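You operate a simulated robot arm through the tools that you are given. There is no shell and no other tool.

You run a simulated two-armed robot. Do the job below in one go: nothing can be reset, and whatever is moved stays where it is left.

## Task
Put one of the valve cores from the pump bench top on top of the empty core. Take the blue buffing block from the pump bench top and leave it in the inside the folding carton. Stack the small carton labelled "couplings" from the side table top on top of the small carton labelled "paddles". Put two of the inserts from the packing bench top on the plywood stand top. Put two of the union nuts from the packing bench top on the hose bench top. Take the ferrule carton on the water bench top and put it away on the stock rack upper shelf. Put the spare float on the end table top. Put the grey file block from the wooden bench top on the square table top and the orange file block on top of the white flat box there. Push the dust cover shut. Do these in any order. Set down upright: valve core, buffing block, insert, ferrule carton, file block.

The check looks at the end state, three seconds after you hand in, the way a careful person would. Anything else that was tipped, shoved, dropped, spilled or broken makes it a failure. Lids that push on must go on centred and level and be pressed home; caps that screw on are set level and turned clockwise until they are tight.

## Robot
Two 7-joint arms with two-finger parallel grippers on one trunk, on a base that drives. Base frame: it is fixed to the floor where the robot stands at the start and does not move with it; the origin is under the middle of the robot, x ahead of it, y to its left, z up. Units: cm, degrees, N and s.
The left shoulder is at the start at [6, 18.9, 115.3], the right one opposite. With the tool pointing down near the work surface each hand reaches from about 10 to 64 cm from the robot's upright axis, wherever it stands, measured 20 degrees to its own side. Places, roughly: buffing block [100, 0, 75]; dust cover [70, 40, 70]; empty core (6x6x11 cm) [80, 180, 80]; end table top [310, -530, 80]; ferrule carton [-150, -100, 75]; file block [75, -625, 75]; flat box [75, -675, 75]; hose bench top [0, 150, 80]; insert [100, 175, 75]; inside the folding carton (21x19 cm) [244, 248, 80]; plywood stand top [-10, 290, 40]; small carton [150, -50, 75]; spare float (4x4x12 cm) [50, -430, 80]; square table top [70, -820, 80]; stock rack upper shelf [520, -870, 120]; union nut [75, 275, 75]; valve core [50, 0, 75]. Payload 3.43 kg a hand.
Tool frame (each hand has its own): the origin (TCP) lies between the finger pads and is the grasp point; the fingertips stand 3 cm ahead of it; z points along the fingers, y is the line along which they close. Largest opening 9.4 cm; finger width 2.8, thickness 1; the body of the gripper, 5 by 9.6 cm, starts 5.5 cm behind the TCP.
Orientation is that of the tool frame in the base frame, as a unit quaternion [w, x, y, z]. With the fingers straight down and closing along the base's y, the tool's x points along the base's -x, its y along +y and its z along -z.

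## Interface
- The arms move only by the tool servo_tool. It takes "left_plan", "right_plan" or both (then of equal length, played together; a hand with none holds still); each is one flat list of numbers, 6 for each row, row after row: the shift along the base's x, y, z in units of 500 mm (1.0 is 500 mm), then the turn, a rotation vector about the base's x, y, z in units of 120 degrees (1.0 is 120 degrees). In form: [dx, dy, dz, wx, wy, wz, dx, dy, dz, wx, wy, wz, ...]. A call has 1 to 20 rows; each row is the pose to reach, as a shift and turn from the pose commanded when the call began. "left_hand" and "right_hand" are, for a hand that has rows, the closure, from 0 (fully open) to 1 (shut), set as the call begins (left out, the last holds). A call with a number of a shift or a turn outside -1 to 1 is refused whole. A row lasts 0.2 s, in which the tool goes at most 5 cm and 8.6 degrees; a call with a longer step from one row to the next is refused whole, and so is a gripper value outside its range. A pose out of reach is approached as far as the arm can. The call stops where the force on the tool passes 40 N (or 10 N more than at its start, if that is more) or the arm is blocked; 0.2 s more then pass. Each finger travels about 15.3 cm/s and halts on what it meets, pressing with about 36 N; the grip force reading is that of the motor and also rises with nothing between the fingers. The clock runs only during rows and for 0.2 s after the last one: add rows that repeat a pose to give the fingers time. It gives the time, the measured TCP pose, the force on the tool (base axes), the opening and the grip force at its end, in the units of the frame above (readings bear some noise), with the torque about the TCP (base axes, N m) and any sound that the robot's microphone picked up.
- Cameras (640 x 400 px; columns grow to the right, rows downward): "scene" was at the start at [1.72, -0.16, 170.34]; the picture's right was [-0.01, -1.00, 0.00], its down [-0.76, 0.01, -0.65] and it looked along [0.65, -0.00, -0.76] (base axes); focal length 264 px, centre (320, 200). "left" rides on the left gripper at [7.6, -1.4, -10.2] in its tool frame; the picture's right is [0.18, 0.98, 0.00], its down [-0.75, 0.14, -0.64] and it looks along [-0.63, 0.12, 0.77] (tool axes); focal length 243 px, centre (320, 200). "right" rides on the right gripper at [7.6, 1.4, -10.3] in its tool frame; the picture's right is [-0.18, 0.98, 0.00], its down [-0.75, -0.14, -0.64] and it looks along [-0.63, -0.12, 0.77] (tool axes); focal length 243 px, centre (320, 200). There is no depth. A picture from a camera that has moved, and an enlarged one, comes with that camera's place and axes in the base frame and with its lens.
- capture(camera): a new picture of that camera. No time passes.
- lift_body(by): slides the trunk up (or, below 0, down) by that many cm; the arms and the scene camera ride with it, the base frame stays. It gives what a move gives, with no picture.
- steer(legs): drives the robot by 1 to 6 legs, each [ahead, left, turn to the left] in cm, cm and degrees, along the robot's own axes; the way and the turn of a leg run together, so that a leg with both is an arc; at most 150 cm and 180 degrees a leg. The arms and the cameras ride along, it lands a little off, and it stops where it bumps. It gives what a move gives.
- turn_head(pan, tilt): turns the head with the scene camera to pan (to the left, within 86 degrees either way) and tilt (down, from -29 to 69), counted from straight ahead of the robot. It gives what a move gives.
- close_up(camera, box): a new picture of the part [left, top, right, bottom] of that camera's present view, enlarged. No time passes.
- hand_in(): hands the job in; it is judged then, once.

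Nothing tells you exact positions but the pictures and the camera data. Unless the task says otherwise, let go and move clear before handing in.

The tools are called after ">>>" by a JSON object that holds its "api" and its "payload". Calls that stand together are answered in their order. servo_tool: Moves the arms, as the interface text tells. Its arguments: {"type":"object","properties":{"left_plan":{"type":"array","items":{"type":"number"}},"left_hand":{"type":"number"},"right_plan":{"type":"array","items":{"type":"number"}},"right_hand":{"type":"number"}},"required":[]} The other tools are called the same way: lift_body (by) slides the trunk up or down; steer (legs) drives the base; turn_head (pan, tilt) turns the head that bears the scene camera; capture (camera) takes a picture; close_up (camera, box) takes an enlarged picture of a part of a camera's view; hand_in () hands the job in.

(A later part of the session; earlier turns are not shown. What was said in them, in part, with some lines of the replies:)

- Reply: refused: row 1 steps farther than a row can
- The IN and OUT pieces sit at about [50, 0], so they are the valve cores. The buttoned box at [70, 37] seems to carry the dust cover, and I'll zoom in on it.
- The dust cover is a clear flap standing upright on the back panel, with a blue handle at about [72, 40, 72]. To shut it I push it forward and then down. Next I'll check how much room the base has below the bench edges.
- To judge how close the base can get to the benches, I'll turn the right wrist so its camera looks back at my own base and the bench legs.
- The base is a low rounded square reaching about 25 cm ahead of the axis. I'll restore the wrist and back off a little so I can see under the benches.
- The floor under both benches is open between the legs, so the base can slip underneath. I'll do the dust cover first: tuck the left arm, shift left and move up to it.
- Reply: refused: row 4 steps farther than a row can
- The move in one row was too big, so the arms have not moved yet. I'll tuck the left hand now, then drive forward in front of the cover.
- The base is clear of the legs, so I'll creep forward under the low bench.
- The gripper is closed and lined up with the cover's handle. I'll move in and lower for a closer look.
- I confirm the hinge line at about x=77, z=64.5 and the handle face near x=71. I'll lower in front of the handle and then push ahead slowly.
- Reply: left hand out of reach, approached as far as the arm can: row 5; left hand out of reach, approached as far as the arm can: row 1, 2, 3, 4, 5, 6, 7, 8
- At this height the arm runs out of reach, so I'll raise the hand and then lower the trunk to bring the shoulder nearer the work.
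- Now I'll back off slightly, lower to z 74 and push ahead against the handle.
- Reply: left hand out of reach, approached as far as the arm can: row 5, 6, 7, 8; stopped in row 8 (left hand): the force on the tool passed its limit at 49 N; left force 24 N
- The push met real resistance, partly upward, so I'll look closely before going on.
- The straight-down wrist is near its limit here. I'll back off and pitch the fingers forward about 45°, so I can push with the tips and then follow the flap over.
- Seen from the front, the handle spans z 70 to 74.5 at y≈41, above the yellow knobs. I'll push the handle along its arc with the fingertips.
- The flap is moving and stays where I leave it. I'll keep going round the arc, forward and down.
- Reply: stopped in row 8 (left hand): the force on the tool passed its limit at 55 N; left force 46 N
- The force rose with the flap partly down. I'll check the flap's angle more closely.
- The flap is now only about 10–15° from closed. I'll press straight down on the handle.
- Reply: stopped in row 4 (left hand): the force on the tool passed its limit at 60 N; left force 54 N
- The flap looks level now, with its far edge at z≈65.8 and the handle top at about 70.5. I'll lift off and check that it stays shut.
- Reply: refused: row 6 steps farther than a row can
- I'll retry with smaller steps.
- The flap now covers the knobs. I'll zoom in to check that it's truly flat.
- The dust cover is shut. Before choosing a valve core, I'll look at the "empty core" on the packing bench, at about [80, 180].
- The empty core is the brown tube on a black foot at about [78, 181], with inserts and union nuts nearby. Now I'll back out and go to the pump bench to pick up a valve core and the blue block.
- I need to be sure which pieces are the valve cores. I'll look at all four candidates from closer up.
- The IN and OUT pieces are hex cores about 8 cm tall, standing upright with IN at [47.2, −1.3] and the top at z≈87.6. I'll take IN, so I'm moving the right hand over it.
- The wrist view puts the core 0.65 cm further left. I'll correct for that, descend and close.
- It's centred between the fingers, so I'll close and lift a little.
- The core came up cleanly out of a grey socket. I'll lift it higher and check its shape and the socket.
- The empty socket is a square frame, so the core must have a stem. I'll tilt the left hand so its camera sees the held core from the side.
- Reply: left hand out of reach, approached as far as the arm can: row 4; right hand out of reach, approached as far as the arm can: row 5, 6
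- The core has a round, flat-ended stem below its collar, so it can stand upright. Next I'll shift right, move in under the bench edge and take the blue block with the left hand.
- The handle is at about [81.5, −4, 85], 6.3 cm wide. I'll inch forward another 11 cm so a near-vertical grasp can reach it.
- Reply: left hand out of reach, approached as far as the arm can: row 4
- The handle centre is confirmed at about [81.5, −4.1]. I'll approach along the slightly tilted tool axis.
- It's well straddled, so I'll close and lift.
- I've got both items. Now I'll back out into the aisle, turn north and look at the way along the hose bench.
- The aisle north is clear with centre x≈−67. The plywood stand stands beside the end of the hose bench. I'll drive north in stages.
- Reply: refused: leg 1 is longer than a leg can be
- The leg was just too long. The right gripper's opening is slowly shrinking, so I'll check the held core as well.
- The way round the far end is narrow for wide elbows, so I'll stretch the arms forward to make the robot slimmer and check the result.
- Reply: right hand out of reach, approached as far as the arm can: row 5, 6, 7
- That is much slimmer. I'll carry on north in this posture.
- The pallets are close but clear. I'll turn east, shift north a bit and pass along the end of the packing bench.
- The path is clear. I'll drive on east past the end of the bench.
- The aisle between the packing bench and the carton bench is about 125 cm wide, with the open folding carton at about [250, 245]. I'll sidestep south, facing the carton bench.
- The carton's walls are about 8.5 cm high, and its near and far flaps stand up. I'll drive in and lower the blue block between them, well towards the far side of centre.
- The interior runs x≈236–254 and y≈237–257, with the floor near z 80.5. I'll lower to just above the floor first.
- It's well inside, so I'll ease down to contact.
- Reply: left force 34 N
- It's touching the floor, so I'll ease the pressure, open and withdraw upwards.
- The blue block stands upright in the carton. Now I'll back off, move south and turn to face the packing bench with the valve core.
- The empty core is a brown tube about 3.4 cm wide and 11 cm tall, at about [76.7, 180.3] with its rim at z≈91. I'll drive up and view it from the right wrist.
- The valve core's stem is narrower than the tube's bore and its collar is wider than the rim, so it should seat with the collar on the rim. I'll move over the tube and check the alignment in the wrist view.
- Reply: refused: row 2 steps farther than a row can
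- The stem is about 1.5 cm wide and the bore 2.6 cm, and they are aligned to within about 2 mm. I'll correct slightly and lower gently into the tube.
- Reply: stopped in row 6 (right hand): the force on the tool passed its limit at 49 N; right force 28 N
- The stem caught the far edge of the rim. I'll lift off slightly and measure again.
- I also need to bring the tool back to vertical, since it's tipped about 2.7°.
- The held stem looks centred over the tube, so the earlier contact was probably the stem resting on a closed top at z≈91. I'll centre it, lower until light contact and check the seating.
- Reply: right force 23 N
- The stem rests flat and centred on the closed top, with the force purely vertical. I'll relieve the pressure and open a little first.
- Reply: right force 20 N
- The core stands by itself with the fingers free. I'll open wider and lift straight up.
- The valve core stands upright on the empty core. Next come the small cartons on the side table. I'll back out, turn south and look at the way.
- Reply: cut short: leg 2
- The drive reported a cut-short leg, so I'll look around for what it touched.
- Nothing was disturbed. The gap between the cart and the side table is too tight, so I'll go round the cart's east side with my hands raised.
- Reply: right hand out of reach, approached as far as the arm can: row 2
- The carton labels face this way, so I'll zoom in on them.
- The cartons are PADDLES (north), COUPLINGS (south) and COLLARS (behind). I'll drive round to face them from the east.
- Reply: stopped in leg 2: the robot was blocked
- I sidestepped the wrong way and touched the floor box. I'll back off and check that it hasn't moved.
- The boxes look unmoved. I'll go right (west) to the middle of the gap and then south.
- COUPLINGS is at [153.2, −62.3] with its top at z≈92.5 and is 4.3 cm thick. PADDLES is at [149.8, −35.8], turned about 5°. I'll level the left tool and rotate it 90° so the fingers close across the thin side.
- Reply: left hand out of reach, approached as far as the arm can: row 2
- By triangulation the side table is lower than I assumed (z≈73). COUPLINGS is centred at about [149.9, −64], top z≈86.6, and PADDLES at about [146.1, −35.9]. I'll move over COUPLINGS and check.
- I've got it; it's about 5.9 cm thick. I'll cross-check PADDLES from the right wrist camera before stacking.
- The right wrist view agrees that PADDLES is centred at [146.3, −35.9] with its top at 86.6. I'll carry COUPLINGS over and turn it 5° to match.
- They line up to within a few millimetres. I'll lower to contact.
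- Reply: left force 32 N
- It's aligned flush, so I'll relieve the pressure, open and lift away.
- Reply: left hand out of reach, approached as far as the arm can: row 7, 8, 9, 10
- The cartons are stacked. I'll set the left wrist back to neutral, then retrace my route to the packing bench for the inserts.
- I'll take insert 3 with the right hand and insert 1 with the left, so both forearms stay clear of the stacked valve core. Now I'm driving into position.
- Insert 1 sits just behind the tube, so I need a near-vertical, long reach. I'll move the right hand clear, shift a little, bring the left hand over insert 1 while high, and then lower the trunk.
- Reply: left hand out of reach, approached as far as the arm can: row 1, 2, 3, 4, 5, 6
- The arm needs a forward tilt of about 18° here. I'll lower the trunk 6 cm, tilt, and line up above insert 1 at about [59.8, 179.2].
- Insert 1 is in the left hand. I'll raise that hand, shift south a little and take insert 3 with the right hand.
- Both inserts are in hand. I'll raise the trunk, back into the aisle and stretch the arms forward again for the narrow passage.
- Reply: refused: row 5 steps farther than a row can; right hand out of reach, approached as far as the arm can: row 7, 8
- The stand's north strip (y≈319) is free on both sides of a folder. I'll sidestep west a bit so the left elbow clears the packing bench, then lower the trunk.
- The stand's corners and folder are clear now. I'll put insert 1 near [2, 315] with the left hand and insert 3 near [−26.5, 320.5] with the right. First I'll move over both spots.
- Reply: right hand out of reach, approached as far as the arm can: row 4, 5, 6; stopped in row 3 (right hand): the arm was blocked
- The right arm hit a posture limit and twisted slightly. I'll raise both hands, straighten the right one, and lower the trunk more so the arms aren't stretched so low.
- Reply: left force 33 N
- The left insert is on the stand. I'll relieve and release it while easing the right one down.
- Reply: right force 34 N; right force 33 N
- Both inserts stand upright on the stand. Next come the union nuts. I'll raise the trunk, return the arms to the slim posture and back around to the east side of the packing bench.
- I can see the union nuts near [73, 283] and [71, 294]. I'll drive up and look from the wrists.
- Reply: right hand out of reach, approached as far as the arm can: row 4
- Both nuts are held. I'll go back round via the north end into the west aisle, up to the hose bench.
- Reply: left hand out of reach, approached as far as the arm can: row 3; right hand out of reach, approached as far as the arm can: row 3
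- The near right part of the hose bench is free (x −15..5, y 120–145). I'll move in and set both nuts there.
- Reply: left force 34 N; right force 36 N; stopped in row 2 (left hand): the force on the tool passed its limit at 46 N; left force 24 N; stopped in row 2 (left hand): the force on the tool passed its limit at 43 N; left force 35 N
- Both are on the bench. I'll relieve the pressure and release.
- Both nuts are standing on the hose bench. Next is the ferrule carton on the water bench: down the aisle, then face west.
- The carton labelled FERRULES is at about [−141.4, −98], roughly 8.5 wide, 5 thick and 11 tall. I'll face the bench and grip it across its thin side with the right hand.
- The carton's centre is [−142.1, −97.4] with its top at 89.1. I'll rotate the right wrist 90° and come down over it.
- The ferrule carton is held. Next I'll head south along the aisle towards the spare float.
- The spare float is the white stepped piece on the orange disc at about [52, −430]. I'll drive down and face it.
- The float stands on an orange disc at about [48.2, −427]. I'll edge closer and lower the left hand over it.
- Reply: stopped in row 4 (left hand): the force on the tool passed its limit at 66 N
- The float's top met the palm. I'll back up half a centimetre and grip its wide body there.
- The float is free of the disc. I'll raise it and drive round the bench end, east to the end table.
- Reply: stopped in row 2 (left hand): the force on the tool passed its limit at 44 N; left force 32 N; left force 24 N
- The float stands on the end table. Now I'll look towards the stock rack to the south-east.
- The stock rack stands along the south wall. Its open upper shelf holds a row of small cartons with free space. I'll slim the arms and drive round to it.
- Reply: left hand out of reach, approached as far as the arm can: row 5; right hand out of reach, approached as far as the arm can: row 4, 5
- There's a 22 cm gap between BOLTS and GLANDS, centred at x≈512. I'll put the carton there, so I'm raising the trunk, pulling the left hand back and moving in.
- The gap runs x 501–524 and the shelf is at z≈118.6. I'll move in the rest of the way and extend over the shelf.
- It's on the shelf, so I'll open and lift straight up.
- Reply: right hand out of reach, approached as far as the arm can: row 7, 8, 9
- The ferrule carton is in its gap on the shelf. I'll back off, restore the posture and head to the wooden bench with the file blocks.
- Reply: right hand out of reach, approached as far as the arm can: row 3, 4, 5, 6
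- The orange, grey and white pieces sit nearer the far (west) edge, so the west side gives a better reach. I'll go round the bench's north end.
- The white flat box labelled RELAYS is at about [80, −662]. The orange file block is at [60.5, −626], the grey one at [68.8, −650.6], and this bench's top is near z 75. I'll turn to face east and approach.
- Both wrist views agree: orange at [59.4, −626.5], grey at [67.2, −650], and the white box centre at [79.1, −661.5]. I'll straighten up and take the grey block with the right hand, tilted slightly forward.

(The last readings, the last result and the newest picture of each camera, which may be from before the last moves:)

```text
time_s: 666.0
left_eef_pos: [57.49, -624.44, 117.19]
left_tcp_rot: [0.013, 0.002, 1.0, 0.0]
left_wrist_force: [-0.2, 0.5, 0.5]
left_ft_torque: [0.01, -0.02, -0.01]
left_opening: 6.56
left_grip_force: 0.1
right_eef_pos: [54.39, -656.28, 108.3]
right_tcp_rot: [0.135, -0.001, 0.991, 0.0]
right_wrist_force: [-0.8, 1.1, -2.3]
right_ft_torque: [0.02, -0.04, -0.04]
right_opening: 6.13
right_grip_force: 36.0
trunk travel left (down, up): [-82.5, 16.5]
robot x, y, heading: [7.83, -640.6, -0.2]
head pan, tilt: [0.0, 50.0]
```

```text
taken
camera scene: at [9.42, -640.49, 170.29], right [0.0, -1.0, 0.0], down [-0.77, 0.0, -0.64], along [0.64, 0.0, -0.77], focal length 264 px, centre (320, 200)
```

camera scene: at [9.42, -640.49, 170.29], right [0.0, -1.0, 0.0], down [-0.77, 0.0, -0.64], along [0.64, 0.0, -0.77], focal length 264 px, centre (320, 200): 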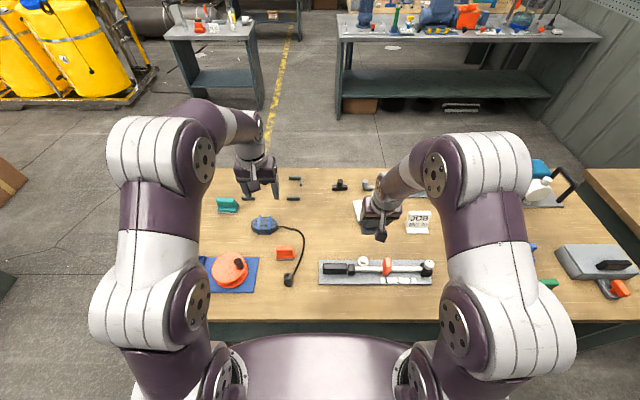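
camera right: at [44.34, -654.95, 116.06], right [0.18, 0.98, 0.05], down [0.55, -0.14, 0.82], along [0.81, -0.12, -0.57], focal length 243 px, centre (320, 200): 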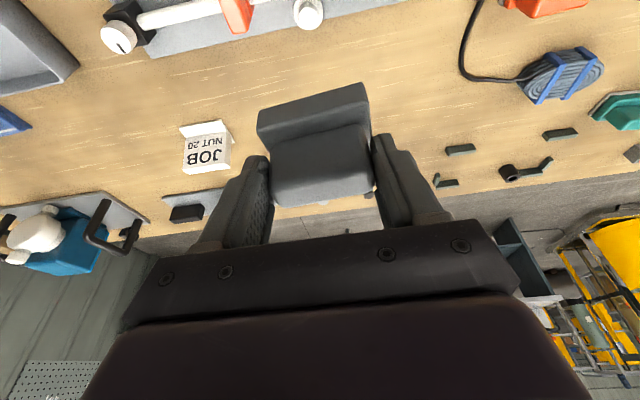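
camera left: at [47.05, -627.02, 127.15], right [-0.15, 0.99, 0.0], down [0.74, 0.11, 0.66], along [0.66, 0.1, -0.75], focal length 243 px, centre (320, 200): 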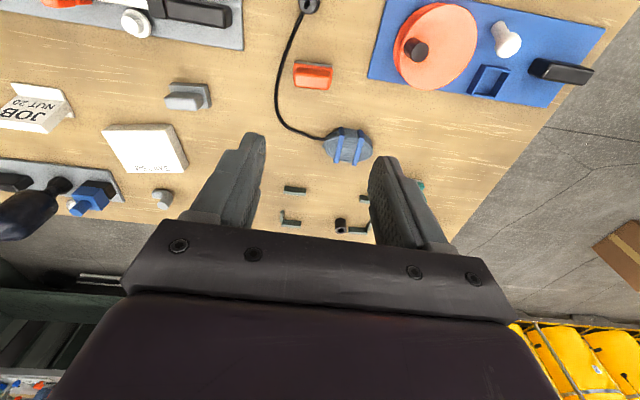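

The grey block is held. For the orange one I'll use a moderate 15° tilt, which keeps the wrist camera clear of the soldering iron stand. Later I'll place it from the east side.

>>> {"api": "servo_tool", "payload": {"left_plan": [0, -0.02, -0.06, 0, -0.056, 0, 0, -0.036, -0.13, 0, -0.112, 0, 0, -0.036, -0.21, 0, -0.112, 0, 0, -0.036, -0.29, 0, -0.112, 0, 0, -0.036, -0.37, 0, -0.112, 0], "left_hand": 0}}

>>> {"api": "capture", "payload": {"camera": "left"}}

```text
time_s: 667.2
left_eef_pos: [57.7, -626.14, 98.55]
left_tcp_rot: [0.131, 0.002, 0.991, 0.001]
left_wrist_force: [0.5, -0.6, 0.4]
left_ft_torque: [0.01, -0.04, 0.0]
left_opening: 9.41
left_grip_force: 0.1
right_eef_pos: [54.64, -656.25, 108.21]
right_tcp_rot: [0.135, 0.0, 0.991, 0.0]
right_wrist_force: [0.6, 0.7, -1.9]
right_ft_torque: [0.03, 0.02, 0.03]
right_opening: 6.13
right_grip_force: 36.7
trunk travel left (down, up): [-82.5, 16.5]
robot x, y, heading: [7.97, -640.29, 0.0]
head pan, tilt: [0.0, 50.0]
```

```text
taken
camera left: at [47.53, -627.51, 106.5], right [-0.17, 0.98, -0.05], down [0.56, 0.14, 0.82], along [0.81, 0.11, -0.58], focal length 243 px, centre (320, 200)
```

left: 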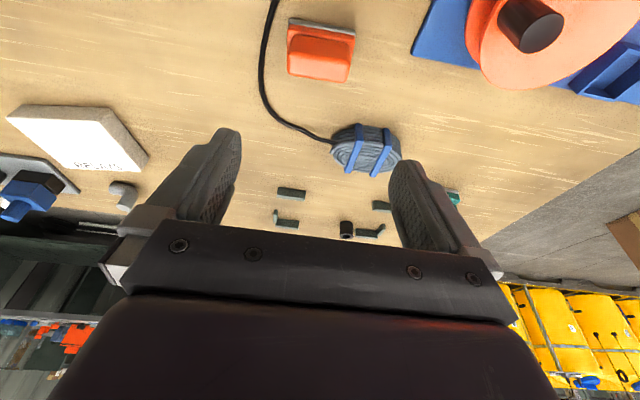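

>>> {"api": "servo_tool", "payload": {"left_plan": [0.006, -0.008, -0.07, 0, 0, 0, 0.014, -0.008, -0.15, 0, 0, 0, 0.026, -0.008, -0.23, 0, 0, 0, 0.04, -0.008, -0.31, 0, 0, 0, 0.044, -0.008, -0.345, 0, 0, 0]}}

>>> {"api": "capture", "payload": {"camera": "left"}}

>>> {"api": "close_up", "payload": {"camera": "scene", "box": [200, 190, 360, 300]}}

```text
time_s: 668.4
left_eef_pos: [59.6, -626.54, 81.46]
left_tcp_rot: [0.131, 0.004, 0.991, 0.0]
left_wrist_force: [-0.3, -0.1, 0.3]
left_ft_torque: [0.0, 0.02, 0.03]
left_opening: 9.4
left_grip_force: 0.0
right_eef_pos: [54.67, -656.28, 108.13]
right_tcp_rot: [0.135, -0.001, 0.991, -0.001]
right_wrist_force: [0.3, -0.1, -1.0]
right_ft_torque: [0.01, -0.04, -0.02]
right_opening: 6.09
right_grip_force: 36.0
trunk travel left (down, up): [-82.5, 16.5]
robot x, y, heading: [7.72, -640.27, 0.1]
head pan, tilt: [0.0, 50.0]
```

```text
taken
camera left: at [49.45, -628.07, 89.44], right [-0.17, 0.98, -0.05], down [0.56, 0.14, 0.82], along [0.81, 0.11, -0.58], focal length 243 px, centre (320, 200)
```

left: 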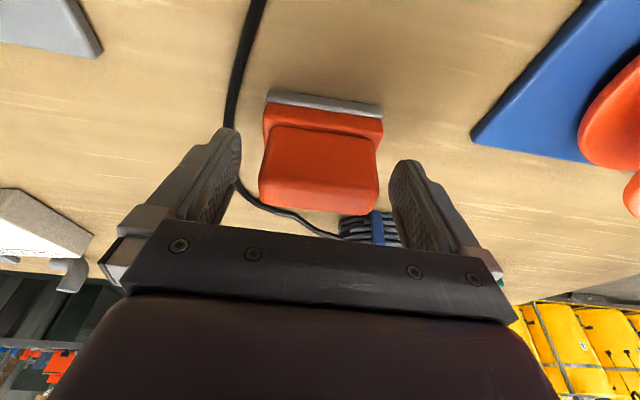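

```text
3.64 times, centred on (280, 245) of scene
camera zoom: at [9.68, -640.39, 170.3], right [0.0, -1.0, 0.0], down [-0.77, 0.0, -0.64], along [0.64, 0.0, -0.77], focal length 962 px, centre (466, 36)
```

zoom: 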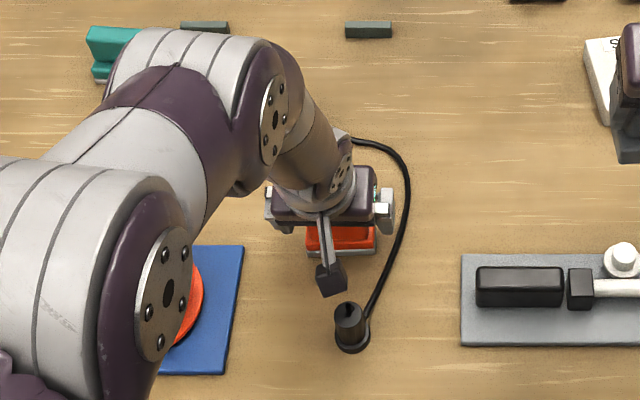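

>>> {"api": "servo_tool", "payload": {"left_plan": [0, 0, 0, 0, 0, 0, 0, 0, 0, 0, 0, 0, 0, 0, 0, 0, 0, 0, 0, 0, 0.04, 0, 0, 0, 0, 0, 0.12, 0, 0, 0, 0, 0, 0.2, 0, 0, 0, -0.02, 0, 0.29, 0, 0, 0, -0.05, 0, 0.38, 0, 0, 0, -0.1, 0, 0.46, 0, 0, 0, -0.16, 0, 0.53, 0, 0, 0, -0.22, 0, 0.58, 0, 0, 0], "left_hand": 1}}

>>> {"api": "capture", "payload": {"camera": "left"}}

>>> {"api": "capture", "payload": {"camera": "scene"}}

```text
time_s: 670.8
left_eef_pos: [48.81, -626.61, 110.62]
left_tcp_rot: [0.131, 0.002, 0.991, 0.0]
left_wrist_force: [-0.1, -1.2, -0.7]
left_ft_torque: [0.04, -0.03, -0.01]
left_opening: 6.67
left_grip_force: 36.1
right_eef_pos: [54.55, -656.33, 108.19]
right_tcp_rot: [0.136, -0.001, 0.991, -0.001]
right_wrist_force: [-0.4, 0.3, -1.1]
right_ft_torque: [-0.02, 0.03, 0.02]
right_opening: 6.09
right_grip_force: 36.5
trunk travel left (down, up): [-82.5, 16.5]
robot x, y, heading: [7.76, -640.34, 0.2]
head pan, tilt: [0.0, 50.0]
```

```text
taken
camera left: at [38.62, -627.97, 118.62], right [-0.17, 0.98, -0.05], down [0.56, 0.14, 0.82], along [0.81, 0.11, -0.58], focal length 243 px, centre (320, 200)
```

left: 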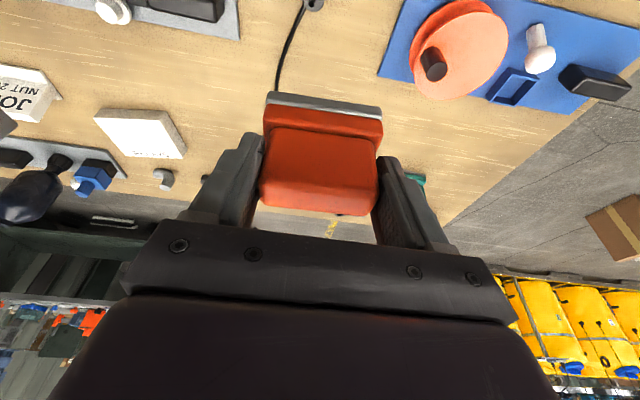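

```text
taken
camera scene: at [9.45, -640.39, 170.29], right [0.0, -1.0, 0.0], down [-0.77, 0.0, -0.64], along [0.64, 0.0, -0.77], focal length 264 px, centre (320, 200)
```

scene: 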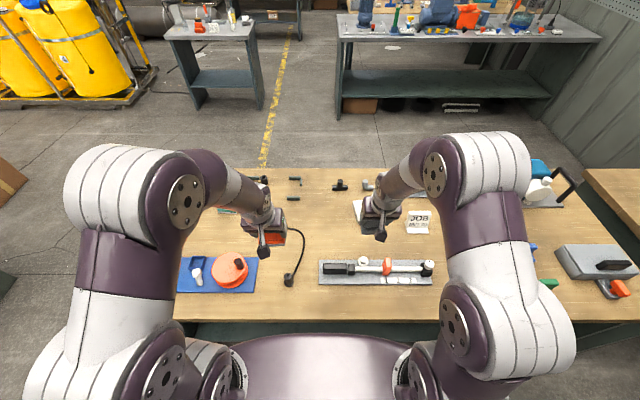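

Both blocks are held. The square table is just to the south on this side, so I'll place the grey block there first.

>>> {"api": "steer", "payload": {"legs": [[-22, 0, 0], [0, -141, 0]]}}

>>> {"api": "capture", "payload": {"camera": "scene"}}

```text
time_s: 679.1
left_eef_pos: [27.73, -767.83, 110.58]
left_tcp_rot: [0.132, 0.005, 0.991, 0.0]
left_wrist_force: [-0.3, 0.3, -0.4]
left_ft_torque: [-0.03, 0.02, -0.01]
left_opening: 6.67
left_grip_force: 36.3
right_eef_pos: [33.4, -797.37, 108.22]
right_tcp_rot: [0.135, 0.001, 0.991, -0.001]
right_wrist_force: [-0.4, 0.2, -1.1]
right_ft_torque: [0.0, 0.0, 0.0]
right_opening: 6.05
right_grip_force: 35.8
trunk travel left (down, up): [-82.5, 16.5]
robot x, y, heading: [-13.16, -781.88, -0.1]
head pan, tilt: [0.0, 50.0]
```

```text
taken
camera scene: at [-11.64, -781.48, 170.29], right [0.0, -1.0, 0.0], down [-0.77, 0.0, -0.64], along [0.64, 0.0, -0.77], focal length 264 px, centre (320, 200)
```

scene: 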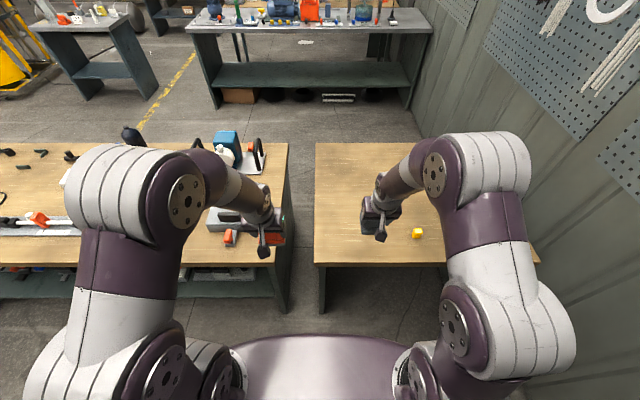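

>>> {"api": "steer", "payload": {"legs": [[18, 0, 0]]}}

>>> {"api": "servo_tool", "payload": {"right_plan": [0.04, 0, -0.04, 0, 0, 0, 0.09, 0, -0.09, 0, 0, 0, 0.13, 0, -0.16, 0, 0, 0, 0.14, 0, -0.24, 0, 0, 0, 0.14, 0, -0.32, 0, 0, 0, 0.14, 0, -0.36, 0, 0, 0]}}

>>> {"api": "capture", "payload": {"camera": "right"}}

>>> {"api": "capture", "payload": {"camera": "scene"}}

```text
time_s: 680.6
left_eef_pos: [45.74, -767.95, 110.68]
left_tcp_rot: [0.132, 0.004, 0.991, 0.001]
left_wrist_force: [-0.2, -0.2, -1.2]
left_ft_torque: [-0.01, -0.02, 0.01]
left_opening: 6.65
left_grip_force: 36.5
right_eef_pos: [51.36, -797.55, 108.27]
right_tcp_rot: [0.135, 0.001, 0.991, -0.002]
right_wrist_force: [0.1, 0.1, -1.9]
right_ft_torque: [0.03, 0.0, 0.01]
right_opening: 6.05
right_grip_force: 35.9
trunk travel left (down, up): [-82.5, 16.5]
robot x, y, heading: [4.97, -781.46, -0.1]
head pan, tilt: [0.0, 50.0]
```

```text
time_s: 682.0
left_eef_pos: [45.84, -767.88, 110.56]
left_tcp_rot: [0.13, 0.004, 0.991, 0.0]
left_wrist_force: [0.0, -1.0, -1.6]
left_ft_torque: [-0.03, 0.02, -0.02]
left_opening: 6.66
left_grip_force: 36.2
right_eef_pos: [58.63, -797.57, 90.29]
right_tcp_rot: [0.136, 0.0, 0.991, 0.0]
right_wrist_force: [-0.9, 0.4, -0.8]
right_ft_torque: [-0.02, 0.02, -0.02]
right_opening: 6.04
right_grip_force: 35.7
trunk travel left (down, up): [-82.5, 16.5]
robot x, y, heading: [4.54, -781.17, 0.0]
head pan, tilt: [0.0, 50.0]
```

```text
taken
camera right: at [48.46, -796.21, 98.03], right [0.18, 0.98, 0.05], down [0.55, -0.14, 0.82], along [0.81, -0.12, -0.57], focal length 243 px, centre (320, 200)
```

right: 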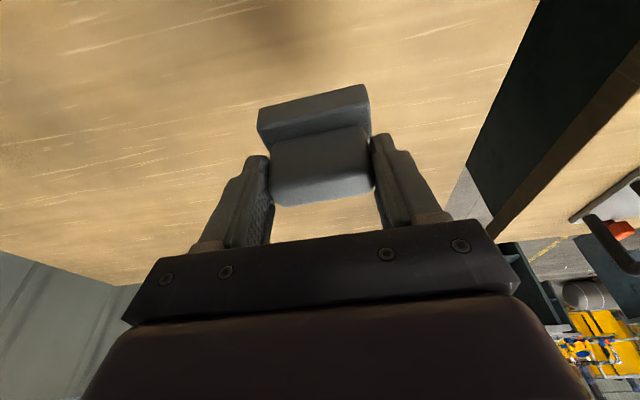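

```text
taken
camera scene: at [6.64, -781.53, 170.29], right [0.0, -1.0, 0.0], down [-0.77, 0.0, -0.64], along [0.64, 0.0, -0.77], focal length 264 px, centre (320, 200)
```

scene: 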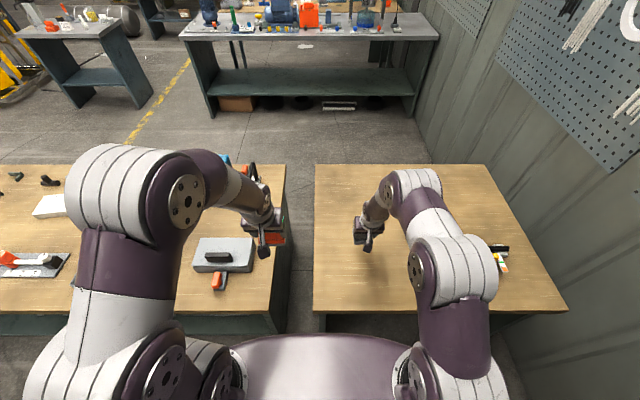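

>>> {"api": "servo_tool", "payload": {"right_plan": [0, 0, -0.02, 0, 0, 0, 0, 0, -0.04, 0, 0, 0, 0, 0, -0.05, 0, 0, 0, 0, 0, -0.06, 0, 0, 0, 0, 0, -0.07, 0, 0, 0]}}

>>> {"api": "capture", "payload": {"camera": "right"}}

```text
time_s: 683.2
left_eef_pos: [45.93, -767.86, 110.64]
left_tcp_rot: [0.131, 0.004, 0.991, -0.001]
left_wrist_force: [-0.2, -0.1, -0.6]
left_ft_torque: [0.07, 0.0, 0.0]
left_opening: 6.67
left_grip_force: 35.9
right_eef_pos: [58.55, -797.52, 86.68]
right_tcp_rot: [0.134, 0.001, 0.991, -0.001]
right_wrist_force: [0.5, 0.2, -1.7]
right_ft_torque: [0.02, 0.03, -0.04]
right_opening: 6.03
right_grip_force: 35.9
trunk travel left (down, up): [-82.5, 16.5]
robot x, y, heading: [4.85, -781.28, -0.0]
head pan, tilt: [0.0, 50.0]
```

```text
taken
camera right: at [48.44, -796.11, 94.48], right [0.18, 0.98, 0.05], down [0.55, -0.14, 0.82], along [0.81, -0.12, -0.57], focal length 243 px, centre (320, 200)
```

right: 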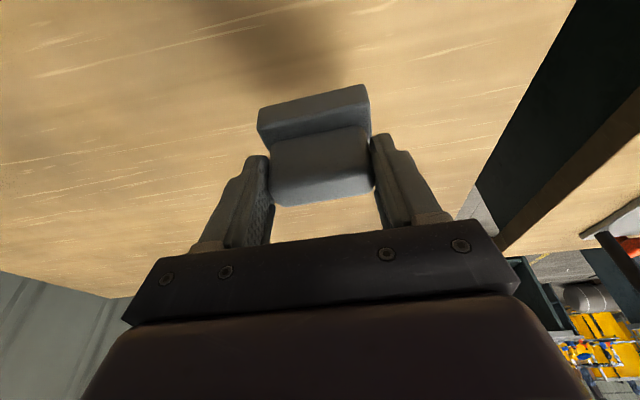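

>>> {"api": "servo_tool", "payload": {"right_plan": [0, 0, -0.01, 0, 0, 0, 0, 0, -0.02, 0, 0, 0, 0, 0, -0.03, 0, 0, 0, 0, 0, -0.036, 0, 0, 0]}}

>>> {"api": "servo_tool", "payload": {"right_plan": [0, 0, -0.007, 0, 0, 0, 0, 0, -0.014, 0, 0, 0, 0, 0, -0.021, 0, 0, 0]}}

>>> {"api": "servo_tool", "payload": {"right_plan": [0, 0, -0.006, 0, 0, 0, 0, 0, -0.012, 0, 0, 0, 0, 0, -0.018, 0, 0, 0]}}

>>> {"api": "capture", "payload": {"camera": "right"}}

```text
time_s: 684.2
left_eef_pos: [45.98, -767.83, 110.54]
left_tcp_rot: [0.131, 0.004, 0.991, 0.001]
left_wrist_force: [1.0, -0.7, -1.8]
left_ft_torque: [0.02, 0.01, 0.03]
left_opening: 6.66
left_grip_force: 36.4
right_eef_pos: [58.45, -797.49, 84.73]
right_tcp_rot: [0.134, 0.001, 0.991, -0.001]
right_wrist_force: [0.1, 0.1, -2.0]
right_ft_torque: [0.04, 0.02, -0.04]
right_opening: 6.02
right_grip_force: 36.2
trunk travel left (down, up): [-82.5, 16.5]
robot x, y, heading: [4.84, -781.37, 0.0]
head pan, tilt: [0.0, 50.0]
```

```text
time_s: 685.0
left_eef_pos: [45.96, -767.96, 110.66]
left_tcp_rot: [0.13, 0.005, 0.991, -0.001]
left_wrist_force: [0.1, -0.2, -0.8]
left_ft_torque: [0.01, 0.0, 0.03]
left_opening: 6.65
left_grip_force: 35.8
right_eef_pos: [58.54, -797.62, 83.8]
right_tcp_rot: [0.135, 0.0, 0.991, 0.0]
right_wrist_force: [1.3, 0.2, -1.3]
right_ft_torque: [0.0, 0.02, 0.01]
right_opening: 6.0
right_grip_force: 36.6
trunk travel left (down, up): [-82.5, 16.5]
robot x, y, heading: [5.02, -781.51, -0.1]
head pan, tilt: [0.0, 50.0]
```

```text
time_s: 685.8
left_eef_pos: [45.91, -767.88, 110.57]
left_tcp_rot: [0.13, 0.004, 0.992, 0.0]
left_wrist_force: [-0.2, 0.1, -1.0]
left_ft_torque: [-0.03, -0.03, -0.02]
left_opening: 6.66
left_grip_force: 36.1
right_eef_pos: [58.46, -797.42, 82.92]
right_tcp_rot: [0.134, 0.001, 0.991, -0.002]
right_wrist_force: [-0.7, 0.2, -1.8]
right_ft_torque: [0.0, -0.01, 0.0]
right_opening: 6.03
right_grip_force: 35.8
trunk travel left (down, up): [-82.5, 16.5]
robot x, y, heading: [4.65, -781.11, -0.4]
head pan, tilt: [0.0, 50.0]
```

```text
taken
camera right: at [48.41, -796.07, 90.75], right [0.18, 0.98, 0.05], down [0.55, -0.14, 0.82], along [0.81, -0.12, -0.57], focal length 243 px, centre (320, 200)
```

right: 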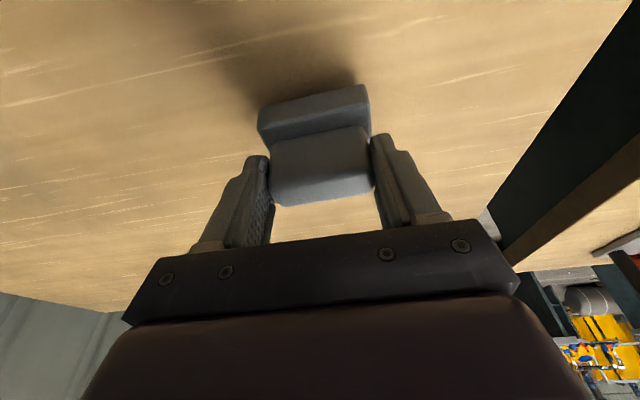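

>>> {"api": "servo_tool", "payload": {"right_plan": [0, 0, -0.006, 0, 0, 0, 0, 0, -0.012, 0, 0, 0, 0, 0, -0.018, 0, 0, 0]}}

>>> {"api": "servo_tool", "payload": {"right_plan": [0, 0, -0.006, 0, 0, 0, 0, 0, -0.012, 0, 0, 0, 0, 0, -0.018, 0, 0, 0]}}

>>> {"api": "servo_tool", "payload": {"right_plan": [0, 0, -0.006, 0, 0, 0, 0, 0, -0.012, 0, 0, 0]}}

```text
time_s: 686.6
left_eef_pos: [45.9, -767.82, 110.6]
left_tcp_rot: [0.131, 0.004, 0.991, 0.001]
left_wrist_force: [0.1, -0.4, -1.1]
left_ft_torque: [-0.02, 0.0, 0.0]
left_opening: 6.65
left_grip_force: 36.0
right_eef_pos: [58.55, -797.54, 82.04]
right_tcp_rot: [0.135, 0.001, 0.991, -0.001]
right_wrist_force: [-0.5, 0.9, -1.6]
right_ft_torque: [0.02, 0.02, -0.01]
right_opening: 6.04
right_grip_force: 36.2
trunk travel left (down, up): [-82.5, 16.5]
robot x, y, heading: [4.76, -781.54, -0.2]
head pan, tilt: [0.0, 50.0]
```

```text
time_s: 687.4
left_eef_pos: [45.75, -767.8, 110.66]
left_tcp_rot: [0.131, 0.004, 0.991, 0.0]
left_wrist_force: [0.6, -0.1, -0.9]
left_ft_torque: [0.04, 0.01, -0.01]
left_opening: 6.66
left_grip_force: 36.5
right_eef_pos: [58.69, -797.54, 81.28]
right_tcp_rot: [0.137, 0.001, 0.991, -0.001]
right_wrist_force: [-2.8, -0.1, 11.4]
right_ft_torque: [0.54, 0.04, 0.1]
right_opening: 6.01
right_grip_force: 35.5
trunk travel left (down, up): [-82.5, 16.5]
robot x, y, heading: [5.08, -781.72, -0.2]
head pan, tilt: [0.0, 50.0]
```

```text
time_s: 687.9
left_eef_pos: [45.62, -767.86, 110.81]
left_tcp_rot: [0.131, 0.004, 0.991, 0.0]
left_wrist_force: [0.4, 0.3, -1.8]
left_ft_torque: [-0.01, 0.02, -0.01]
left_opening: 6.66
left_grip_force: 35.9
right_eef_pos: [58.93, -797.48, 81.32]
right_tcp_rot: [0.142, 0.0, 0.99, -0.001]
right_wrist_force: [-10.4, -1.6, 30.1]
right_ft_torque: [0.1, 0.47, 0.17]
right_opening: 6.01
right_grip_force: 35.3
trunk travel left (down, up): [-82.5, 16.5]
robot x, y, heading: [4.44, -781.29, -0.0]
head pan, tilt: [0.0, 50.0]
stopped in row 2 (right hand): the force on the tool passed its limit at 44 N (the readings are from after the stop); the commanded pose is now the measured one
```

>>> {"api": "servo_tool", "payload": {"right_plan": [0, 0, 0.002, 0, 0.004, 0, 0, 0, 0.002, 0, 0.007, 0]}}

>>> {"api": "servo_tool", "payload": {"right_plan": [0, 0, 0, 0, 0, 0, 0, 0, 0, 0, 0, 0, 0, 0, 0, 0, 0, 0, -0.013, 0, 0.05, 0, 0, 0, -0.026, 0, 0.1, 0, 0, 0, -0.045, 0, 0.17, 0, 0, 0, -0.06, 0, 0.25, 0, 0, 0, -0.08, 0, 0.33, 0, 0, 0, -0.1, 0, 0.41, 0, 0, 0, -0.12, 0, 0.49, 0, 0, 0, -0.14, 0, 0.56, 0, 0, 0], "right_hand": 0}}

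>>> {"api": "capture", "payload": {"camera": "right"}}

>>> {"api": "capture", "payload": {"camera": "scene"}}

```text
time_s: 688.5
left_eef_pos: [45.76, -767.89, 110.7]
left_tcp_rot: [0.132, 0.005, 0.991, 0.0]
left_wrist_force: [0.5, 0.3, -1.8]
left_ft_torque: [-0.03, 0.05, 0.02]
left_opening: 6.65
left_grip_force: 36.1
right_eef_pos: [58.94, -797.44, 81.32]
right_tcp_rot: [0.135, 0.001, 0.991, -0.001]
right_wrist_force: [2.3, -1.1, 22.3]
right_ft_torque: [-0.13, -0.83, -0.02]
right_opening: 6.0
right_grip_force: 35.6
trunk travel left (down, up): [-82.5, 16.5]
robot x, y, heading: [5.0, -781.38, -0.1]
head pan, tilt: [0.0, 50.0]
```

```text
time_s: 690.9
left_eef_pos: [45.83, -767.93, 110.63]
left_tcp_rot: [0.131, 0.004, 0.991, 0.0]
left_wrist_force: [0.6, 0.0, -1.0]
left_ft_torque: [0.0, -0.03, -0.01]
left_opening: 6.66
left_grip_force: 36.2
right_eef_pos: [51.76, -797.49, 109.06]
right_tcp_rot: [0.133, 0.0, 0.991, -0.001]
right_wrist_force: [-0.4, 0.1, 0.7]
right_ft_torque: [-0.02, 0.0, -0.03]
right_opening: 9.4
right_grip_force: 0.0
trunk travel left (down, up): [-82.5, 16.5]
robot x, y, heading: [4.79, -781.41, -0.2]
head pan, tilt: [0.0, 50.0]
```

```text
taken
camera right: at [41.66, -796.11, 116.91], right [0.18, 0.98, 0.05], down [0.56, -0.14, 0.82], along [0.81, -0.12, -0.57], focal length 243 px, centre (320, 200)
```

right: 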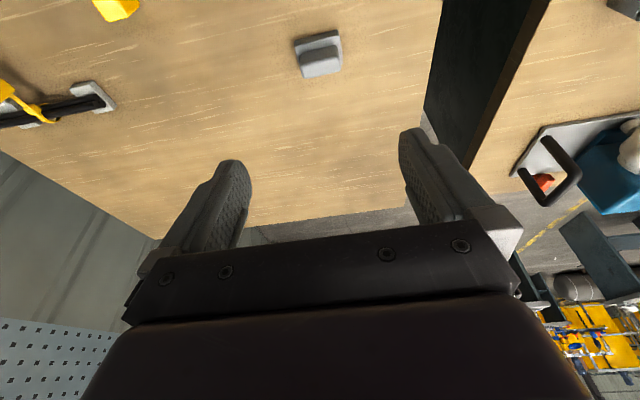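

```text
taken
camera scene: at [6.4, -781.53, 170.29], right [0.0, -1.0, 0.0], down [-0.77, 0.0, -0.64], along [0.64, 0.0, -0.77], focal length 264 px, centre (320, 200)
```

scene: 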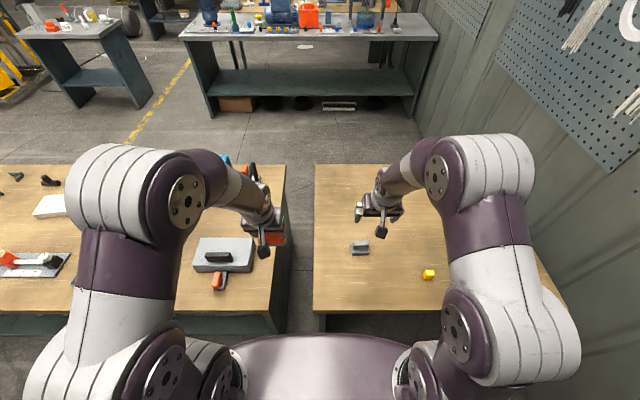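

The grey block stands on the square table. I'll now carry the orange block round to the east side of the wooden bench for the white box.

>>> {"api": "steer", "payload": {"legs": [[-20, 0, 0], [0, 135, 0], [0, 133, 0], [110, 0, 0], [82, 0, 0]]}}

>>> {"api": "steer", "payload": {"legs": [[0, 0, 90], [0, 0, 90], [0, 134, 0]]}}

>>> {"api": "capture", "payload": {"camera": "scene"}}

```text
time_s: 714.4
left_eef_pos: [216.31, -501.39, 110.56]
left_tcp_rot: [0.132, 0.016, 0.991, -0.001]
left_wrist_force: [0.5, 0.4, -0.8]
left_ft_torque: [-0.04, 0.03, -0.01]
left_opening: 6.66
left_grip_force: 36.2
right_eef_pos: [221.52, -531.11, 109.01]
right_tcp_rot: [0.133, 0.013, 0.991, -0.003]
right_wrist_force: [-0.6, -0.6, 0.2]
right_ft_torque: [0.01, -0.02, -0.03]
right_opening: 9.39
right_grip_force: 0.0
trunk travel left (down, up): [-82.5, 16.5]
robot x, y, heading: [174.9, -514.08, -1.6]
head pan, tilt: [0.0, 50.0]
```

```text
time_s: 728.8
left_eef_pos: [129.47, -661.45, 110.74]
left_tcp_rot: [-0.002, 0.991, -0.02, -0.132]
left_wrist_force: [-0.1, -0.2, -1.4]
left_ft_torque: [0.01, -0.03, 0.01]
left_opening: 6.63
left_grip_force: 36.0
right_eef_pos: [124.32, -631.61, 108.93]
right_tcp_rot: [-0.002, 0.991, -0.016, -0.132]
right_wrist_force: [-0.8, -0.2, -1.0]
right_ft_torque: [0.01, 0.0, 0.01]
right_opening: 9.4
right_grip_force: 0.1
trunk travel left (down, up): [-82.5, 16.5]
robot x, y, heading: [170.97, -648.83, 178.5]
head pan, tilt: [0.0, 50.0]
```

```text
taken
camera scene: at [169.14, -649.17, 170.29], right [0.03, 1.0, 0.0], down [0.77, -0.03, -0.64], along [-0.64, 0.02, -0.77], focal length 264 px, centre (320, 200)
```

scene: 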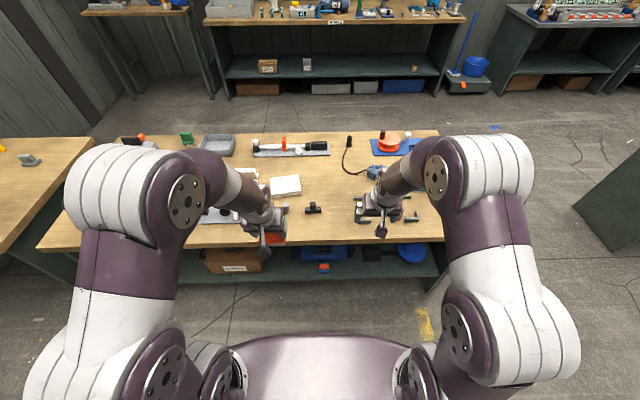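

>>> {"api": "steer", "payload": {"legs": [[31, 0, 1.5]]}}

>>> {"api": "capture", "payload": {"camera": "left"}}

>>> {"api": "capture", "payload": {"camera": "scene"}}

```text
time_s: 730.8
left_eef_pos: [99.02, -661.89, 110.69]
left_tcp_rot: [0.0, 0.991, -0.006, -0.131]
left_wrist_force: [0.8, 0.0, -1.2]
left_ft_torque: [0.01, -0.01, 0.02]
left_opening: 6.65
left_grip_force: 35.8
right_eef_pos: [93.13, -632.36, 108.98]
right_tcp_rot: [-0.001, 0.991, -0.002, -0.132]
right_wrist_force: [-0.9, 0.0, -1.4]
right_ft_torque: [-0.01, 0.03, 0.0]
right_opening: 9.41
right_grip_force: 0.1
trunk travel left (down, up): [-82.5, 16.5]
robot x, y, heading: [140.13, -648.6, 179.7]
head pan, tilt: [0.0, 50.0]
```

```text
taken
camera left: at [108.93, -660.62, 118.59], right [0.17, -0.98, -0.05], down [-0.56, -0.13, 0.82], along [-0.81, -0.11, -0.58], focal length 243 px, centre (320, 200)
```

left: 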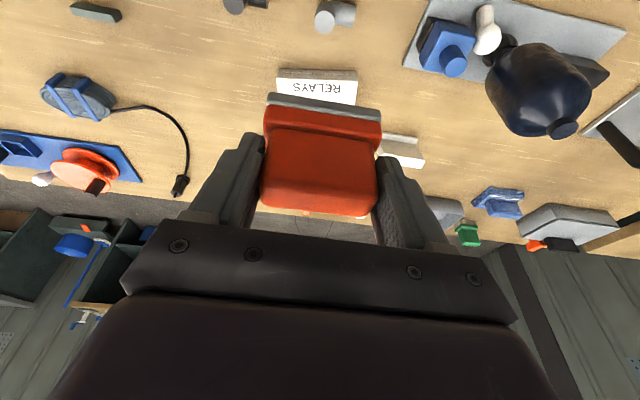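

```text
taken
camera scene: at [138.41, -648.66, 170.3], right [0.01, 1.0, 0.0], down [0.77, 0.0, -0.64], along [-0.64, 0.0, -0.77], focal length 264 px, centre (320, 200)
```

scene: 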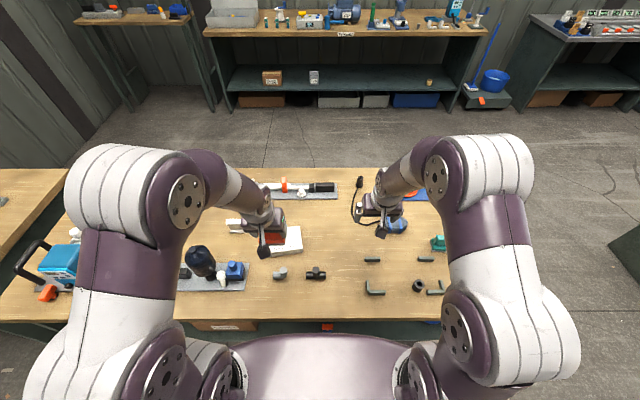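

>>> {"api": "close_up", "payload": {"camera": "scene", "box": [220, 190, 340, 290]}}

>>> {"api": "close_up", "payload": {"camera": "left", "box": [240, 40, 440, 180]}}

>>> {"api": "capture", "payload": {"camera": "right"}}

```text
4.00 times, centred on (280, 240) of scene
camera zoom: at [138.41, -648.66, 170.3], right [0.01, 1.0, 0.0], down [0.77, 0.0, -0.64], along [-0.64, 0.0, -0.77], focal length 1058 px, centre (480, 40)
```

zoom: 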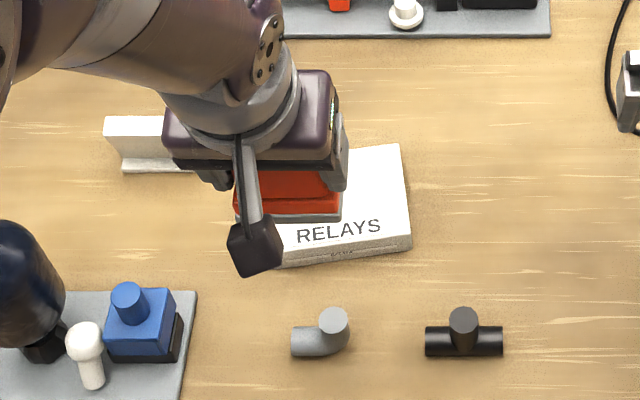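

```text
2.86 times, centred on (340, 110) of left
camera zoom: at [108.93, -660.62, 118.59], right [0.17, -0.98, -0.05], down [-0.56, -0.13, 0.82], along [-0.81, -0.11, -0.58], focal length 693 px, centre (263, 457)
```

zoom: 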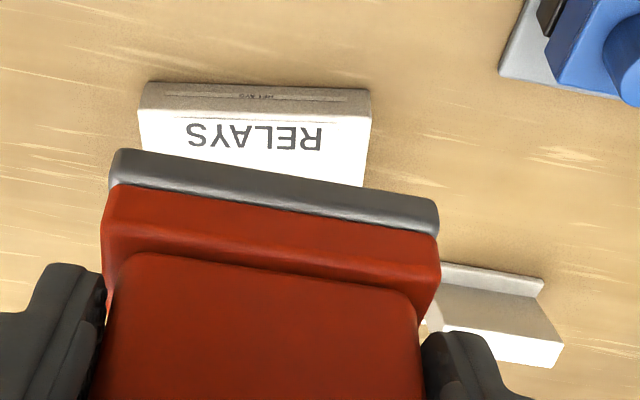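

```text
taken
camera right: at [103.14, -633.85, 116.87], right [-0.18, -0.98, 0.05], down [-0.56, 0.14, 0.82], along [-0.81, 0.12, -0.57], focal length 243 px, centre (320, 200)
```

right: 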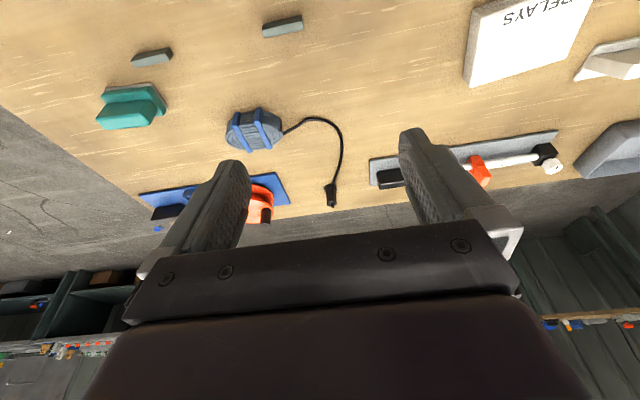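

The white box is about 13 × 10.5 cm with its centre near [81, −662.5] and top near z 77.7. I'll bring the orange block over its centre.

>>> {"api": "servo_tool", "payload": {"left_plan": [-0.08, 0, -0.03, 0, 0, 0, -0.16, 0, -0.06, 0, 0, 0, -0.24, -0.005, -0.1, 0, 0, 0, -0.31, -0.01, -0.16, 0, 0, 0, -0.356, -0.01, -0.23, 0, 0, 0, -0.356, -0.01, -0.31, 0, 0, 0, -0.356, -0.01, -0.38, 0, 0, 0]}}

>>> {"api": "capture", "payload": {"camera": "left"}}

>>> {"api": "close_up", "payload": {"camera": "scene", "box": [200, 150, 360, 280]}}

```text
time_s: 732.4
left_eef_pos: [81.21, -662.38, 91.28]
left_tcp_rot: [0.001, 0.991, -0.006, -0.131]
left_wrist_force: [-0.4, -0.4, -2.0]
left_ft_torque: [-0.02, 0.01, 0.02]
left_opening: 6.64
left_grip_force: 36.0
right_eef_pos: [93.08, -632.4, 108.83]
right_tcp_rot: [0.0, 0.991, -0.002, -0.131]
right_wrist_force: [0.3, 0.0, 0.0]
right_ft_torque: [-0.02, -0.01, 0.0]
right_opening: 9.41
right_grip_force: 0.1
trunk travel left (down, up): [-82.5, 16.5]
robot x, y, heading: [140.2, -648.8, 179.7]
head pan, tilt: [0.0, 50.0]
```

```text
taken
camera left: at [91.04, -661.02, 99.28], right [0.17, -0.98, -0.05], down [-0.56, -0.13, 0.82], along [-0.81, -0.11, -0.58], focal length 243 px, centre (320, 200)
```

left: 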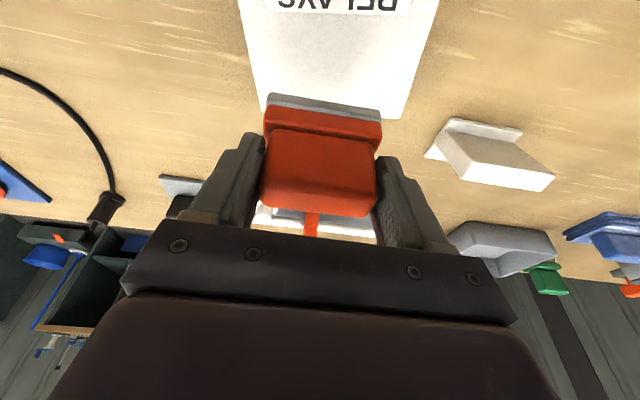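

```text
3.08 times, centred on (280, 215) of scene
camera zoom: at [138.15, -648.68, 170.3], right [0.01, 1.0, 0.0], down [0.77, 0.0, -0.64], along [-0.64, 0.0, -0.77], focal length 814 px, centre (443, 154)
```

zoom: 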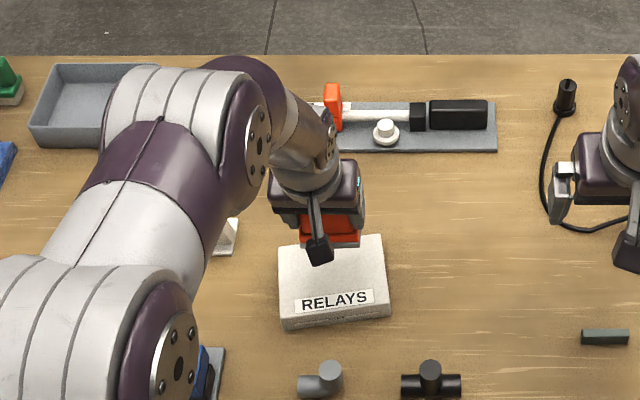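

>>> {"api": "servo_tool", "payload": {"left_plan": [0.003, 0, -0.04, 0, 0, 0, 0.006, 0, -0.08, 0, 0, 0, 0.006, 0, -0.11, 0, 0, 0, 0.006, 0, -0.125, 0, 0, 0]}}

>>> {"api": "servo_tool", "payload": {"left_plan": [0, 0, -0.006, 0, 0, 0, 0, 0, -0.012, 0, 0, 0]}}

>>> {"api": "capture", "payload": {"camera": "left"}}

```text
time_s: 733.4
left_eef_pos: [81.44, -662.48, 85.21]
left_tcp_rot: [0.0, 0.991, -0.006, -0.131]
left_wrist_force: [0.3, 0.2, -0.4]
left_ft_torque: [0.03, -0.02, -0.04]
left_opening: 6.65
left_grip_force: 35.8
right_eef_pos: [93.06, -632.41, 108.9]
right_tcp_rot: [-0.001, 0.991, -0.002, -0.132]
right_wrist_force: [0.3, -0.6, 0.4]
right_ft_torque: [0.05, -0.01, 0.01]
right_opening: 9.39
right_grip_force: 0.1
trunk travel left (down, up): [-82.5, 16.5]
robot x, y, heading: [140.08, -648.52, 179.8]
head pan, tilt: [0.0, 50.0]
```

```text
time_s: 734.0
left_eef_pos: [81.53, -662.51, 85.01]
left_tcp_rot: [0.0, 0.991, -0.006, -0.133]
left_wrist_force: [3.1, -0.4, 14.1]
left_ft_torque: [-0.48, -0.35, 0.04]
left_opening: 6.65
left_grip_force: 35.4
right_eef_pos: [93.2, -632.31, 109.18]
right_tcp_rot: [-0.001, 0.991, -0.001, -0.132]
right_wrist_force: [-0.2, -1.3, -0.7]
right_ft_torque: [0.0, -0.02, 0.0]
right_opening: 9.41
right_grip_force: 0.1
trunk travel left (down, up): [-82.5, 16.5]
robot x, y, heading: [140.15, -648.75, 179.8]
head pan, tilt: [0.0, 50.0]
```

```text
taken
camera left: at [91.39, -661.06, 92.9], right [0.17, -0.98, -0.05], down [-0.56, -0.13, 0.82], along [-0.81, -0.11, -0.57], focal length 243 px, centre (320, 200)
```

left: 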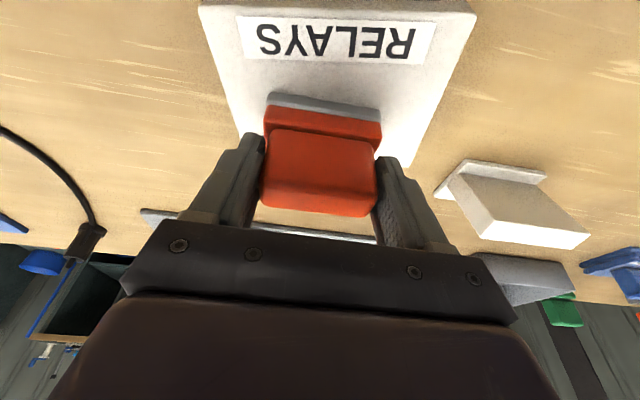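

It's resting well inside the box top, so I'll release and withdraw.

>>> {"api": "servo_tool", "payload": {"left_plan": [0, 0, 0.004, 0, 0, 0, 0, 0, 0.006, 0, 0, 0]}}

>>> {"api": "servo_tool", "payload": {"left_plan": [0, 0, 0, 0, 0, 0, 0, 0, 0, 0, 0, 0, 0, 0, 0, 0, 0, 0, 0.013, 0, 0.05, 0, 0, 0, 0.026, 0, 0.1, 0, 0, 0, 0.045, 0, 0.17, 0, 0, 0, 0.065, 0, 0.25, 0, 0, 0, 0.1, 0, 0.33, 0, 0, 0, 0.14, 0, 0.41, 0, 0, 0, 0.2, 0, 0.48, 0, 0, 0], "left_hand": 0}}

>>> {"api": "capture", "payload": {"camera": "left"}}

>>> {"api": "close_up", "payload": {"camera": "scene", "box": [200, 150, 360, 280]}}

```text
time_s: 734.6
left_eef_pos: [81.49, -662.39, 85.08]
left_tcp_rot: [0.001, 0.991, -0.005, -0.13]
left_wrist_force: [-1.7, 1.0, 3.8]
left_ft_torque: [-0.12, 0.09, -0.07]
left_opening: 6.66
left_grip_force: 35.8
right_eef_pos: [93.08, -632.3, 108.94]
right_tcp_rot: [-0.001, 0.991, -0.002, -0.133]
right_wrist_force: [0.4, -0.2, -0.5]
right_ft_torque: [0.01, 0.02, 0.01]
right_opening: 9.42
right_grip_force: 0.1
trunk travel left (down, up): [-82.5, 16.5]
robot x, y, heading: [139.78, -649.05, 179.6]
head pan, tilt: [0.0, 50.0]
```

```text
time_s: 736.8
left_eef_pos: [91.69, -662.22, 109.15]
left_tcp_rot: [0.0, 0.991, -0.006, -0.132]
left_wrist_force: [-0.2, 0.3, 0.4]
left_ft_torque: [-0.03, 0.0, 0.02]
left_opening: 9.41
left_grip_force: 0.1
right_eef_pos: [93.15, -632.3, 109.06]
right_tcp_rot: [-0.001, 0.991, -0.002, -0.132]
right_wrist_force: [0.5, 0.1, 0.8]
right_ft_torque: [0.03, 0.02, 0.01]
right_opening: 9.4
right_grip_force: 0.0
trunk travel left (down, up): [-82.5, 16.5]
robot x, y, heading: [140.25, -648.48, 179.5]
head pan, tilt: [0.0, 50.0]
```

```text
taken
camera left: at [101.58, -660.95, 117.16], right [0.17, -0.98, -0.05], down [-0.56, -0.13, 0.82], along [-0.81, -0.11, -0.58], focal length 243 px, centre (320, 200)
```

left: 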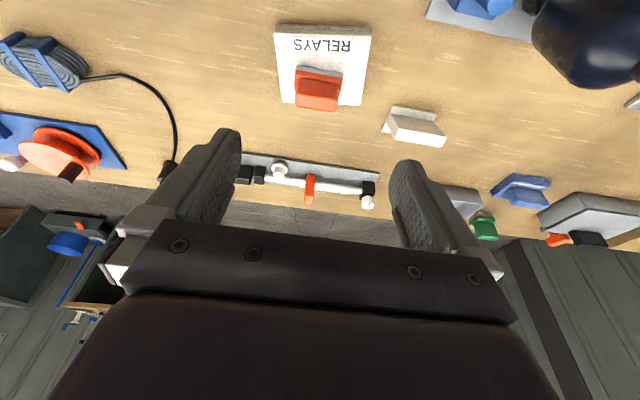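

```text
3.08 times, centred on (280, 215) of scene
camera zoom: at [138.57, -648.64, 170.29], right [0.01, 1.0, 0.0], down [0.77, 0.0, -0.64], along [-0.64, 0.0, -0.77], focal length 814 px, centre (443, 154)
```

zoom: 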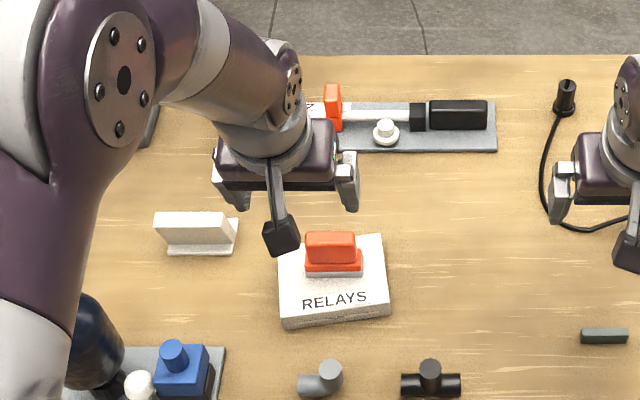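

The orange block stands upright on the white flat box, and my hands are empty and clear. Every item on the list is done, so I'm handing in.

>>> {"api": "hand_in", "payload": {}}

```text
The job is handed in.
```

I finished every item on the list and handed the job in. The check's result hasn't come back.

- **Valve core:** the one marked IN stands upright on top of the empty core. Nothing on the bench was labelled "valve core"; I took the IN and OUT pieces to be them.
- **Blue buffing block:** it stands upright inside the folding carton.
- **Small cartons:** "couplings" is stacked on "paddles", lined up flush.
- **Inserts:** 1 and 3 stand upright on the plywood stand.
- **Union nuts:** 32 and 20 are on the hose bench.
- **Ferrule carton:** it is upright on the stock rack's upper shelf, in the gap between "bolts" and "glands".
- **Spare float:** it stands on the end table.
- **File blocks:** the grey one stands upright on the square table, and the orange one upright on the white flat box marked "relays" on the wooden bench.
- **Dust cover:** it is pushed shut and stayed shut after I let go.

Three things could count against the result:

- **Floor box:** I drove into the stacked floor boxes near the blue cart once and stopped. They looked unmoved afterwards, but I had no exact before-and-after comparison.
- **Drive cut short:** one move was reported as cut short near the packing bench. I looked around and saw nothing disturbed.
- **Dust cover seal:** I judged it shut because it did not move under about 60 N; I had no other way to confirm it was fully closed.
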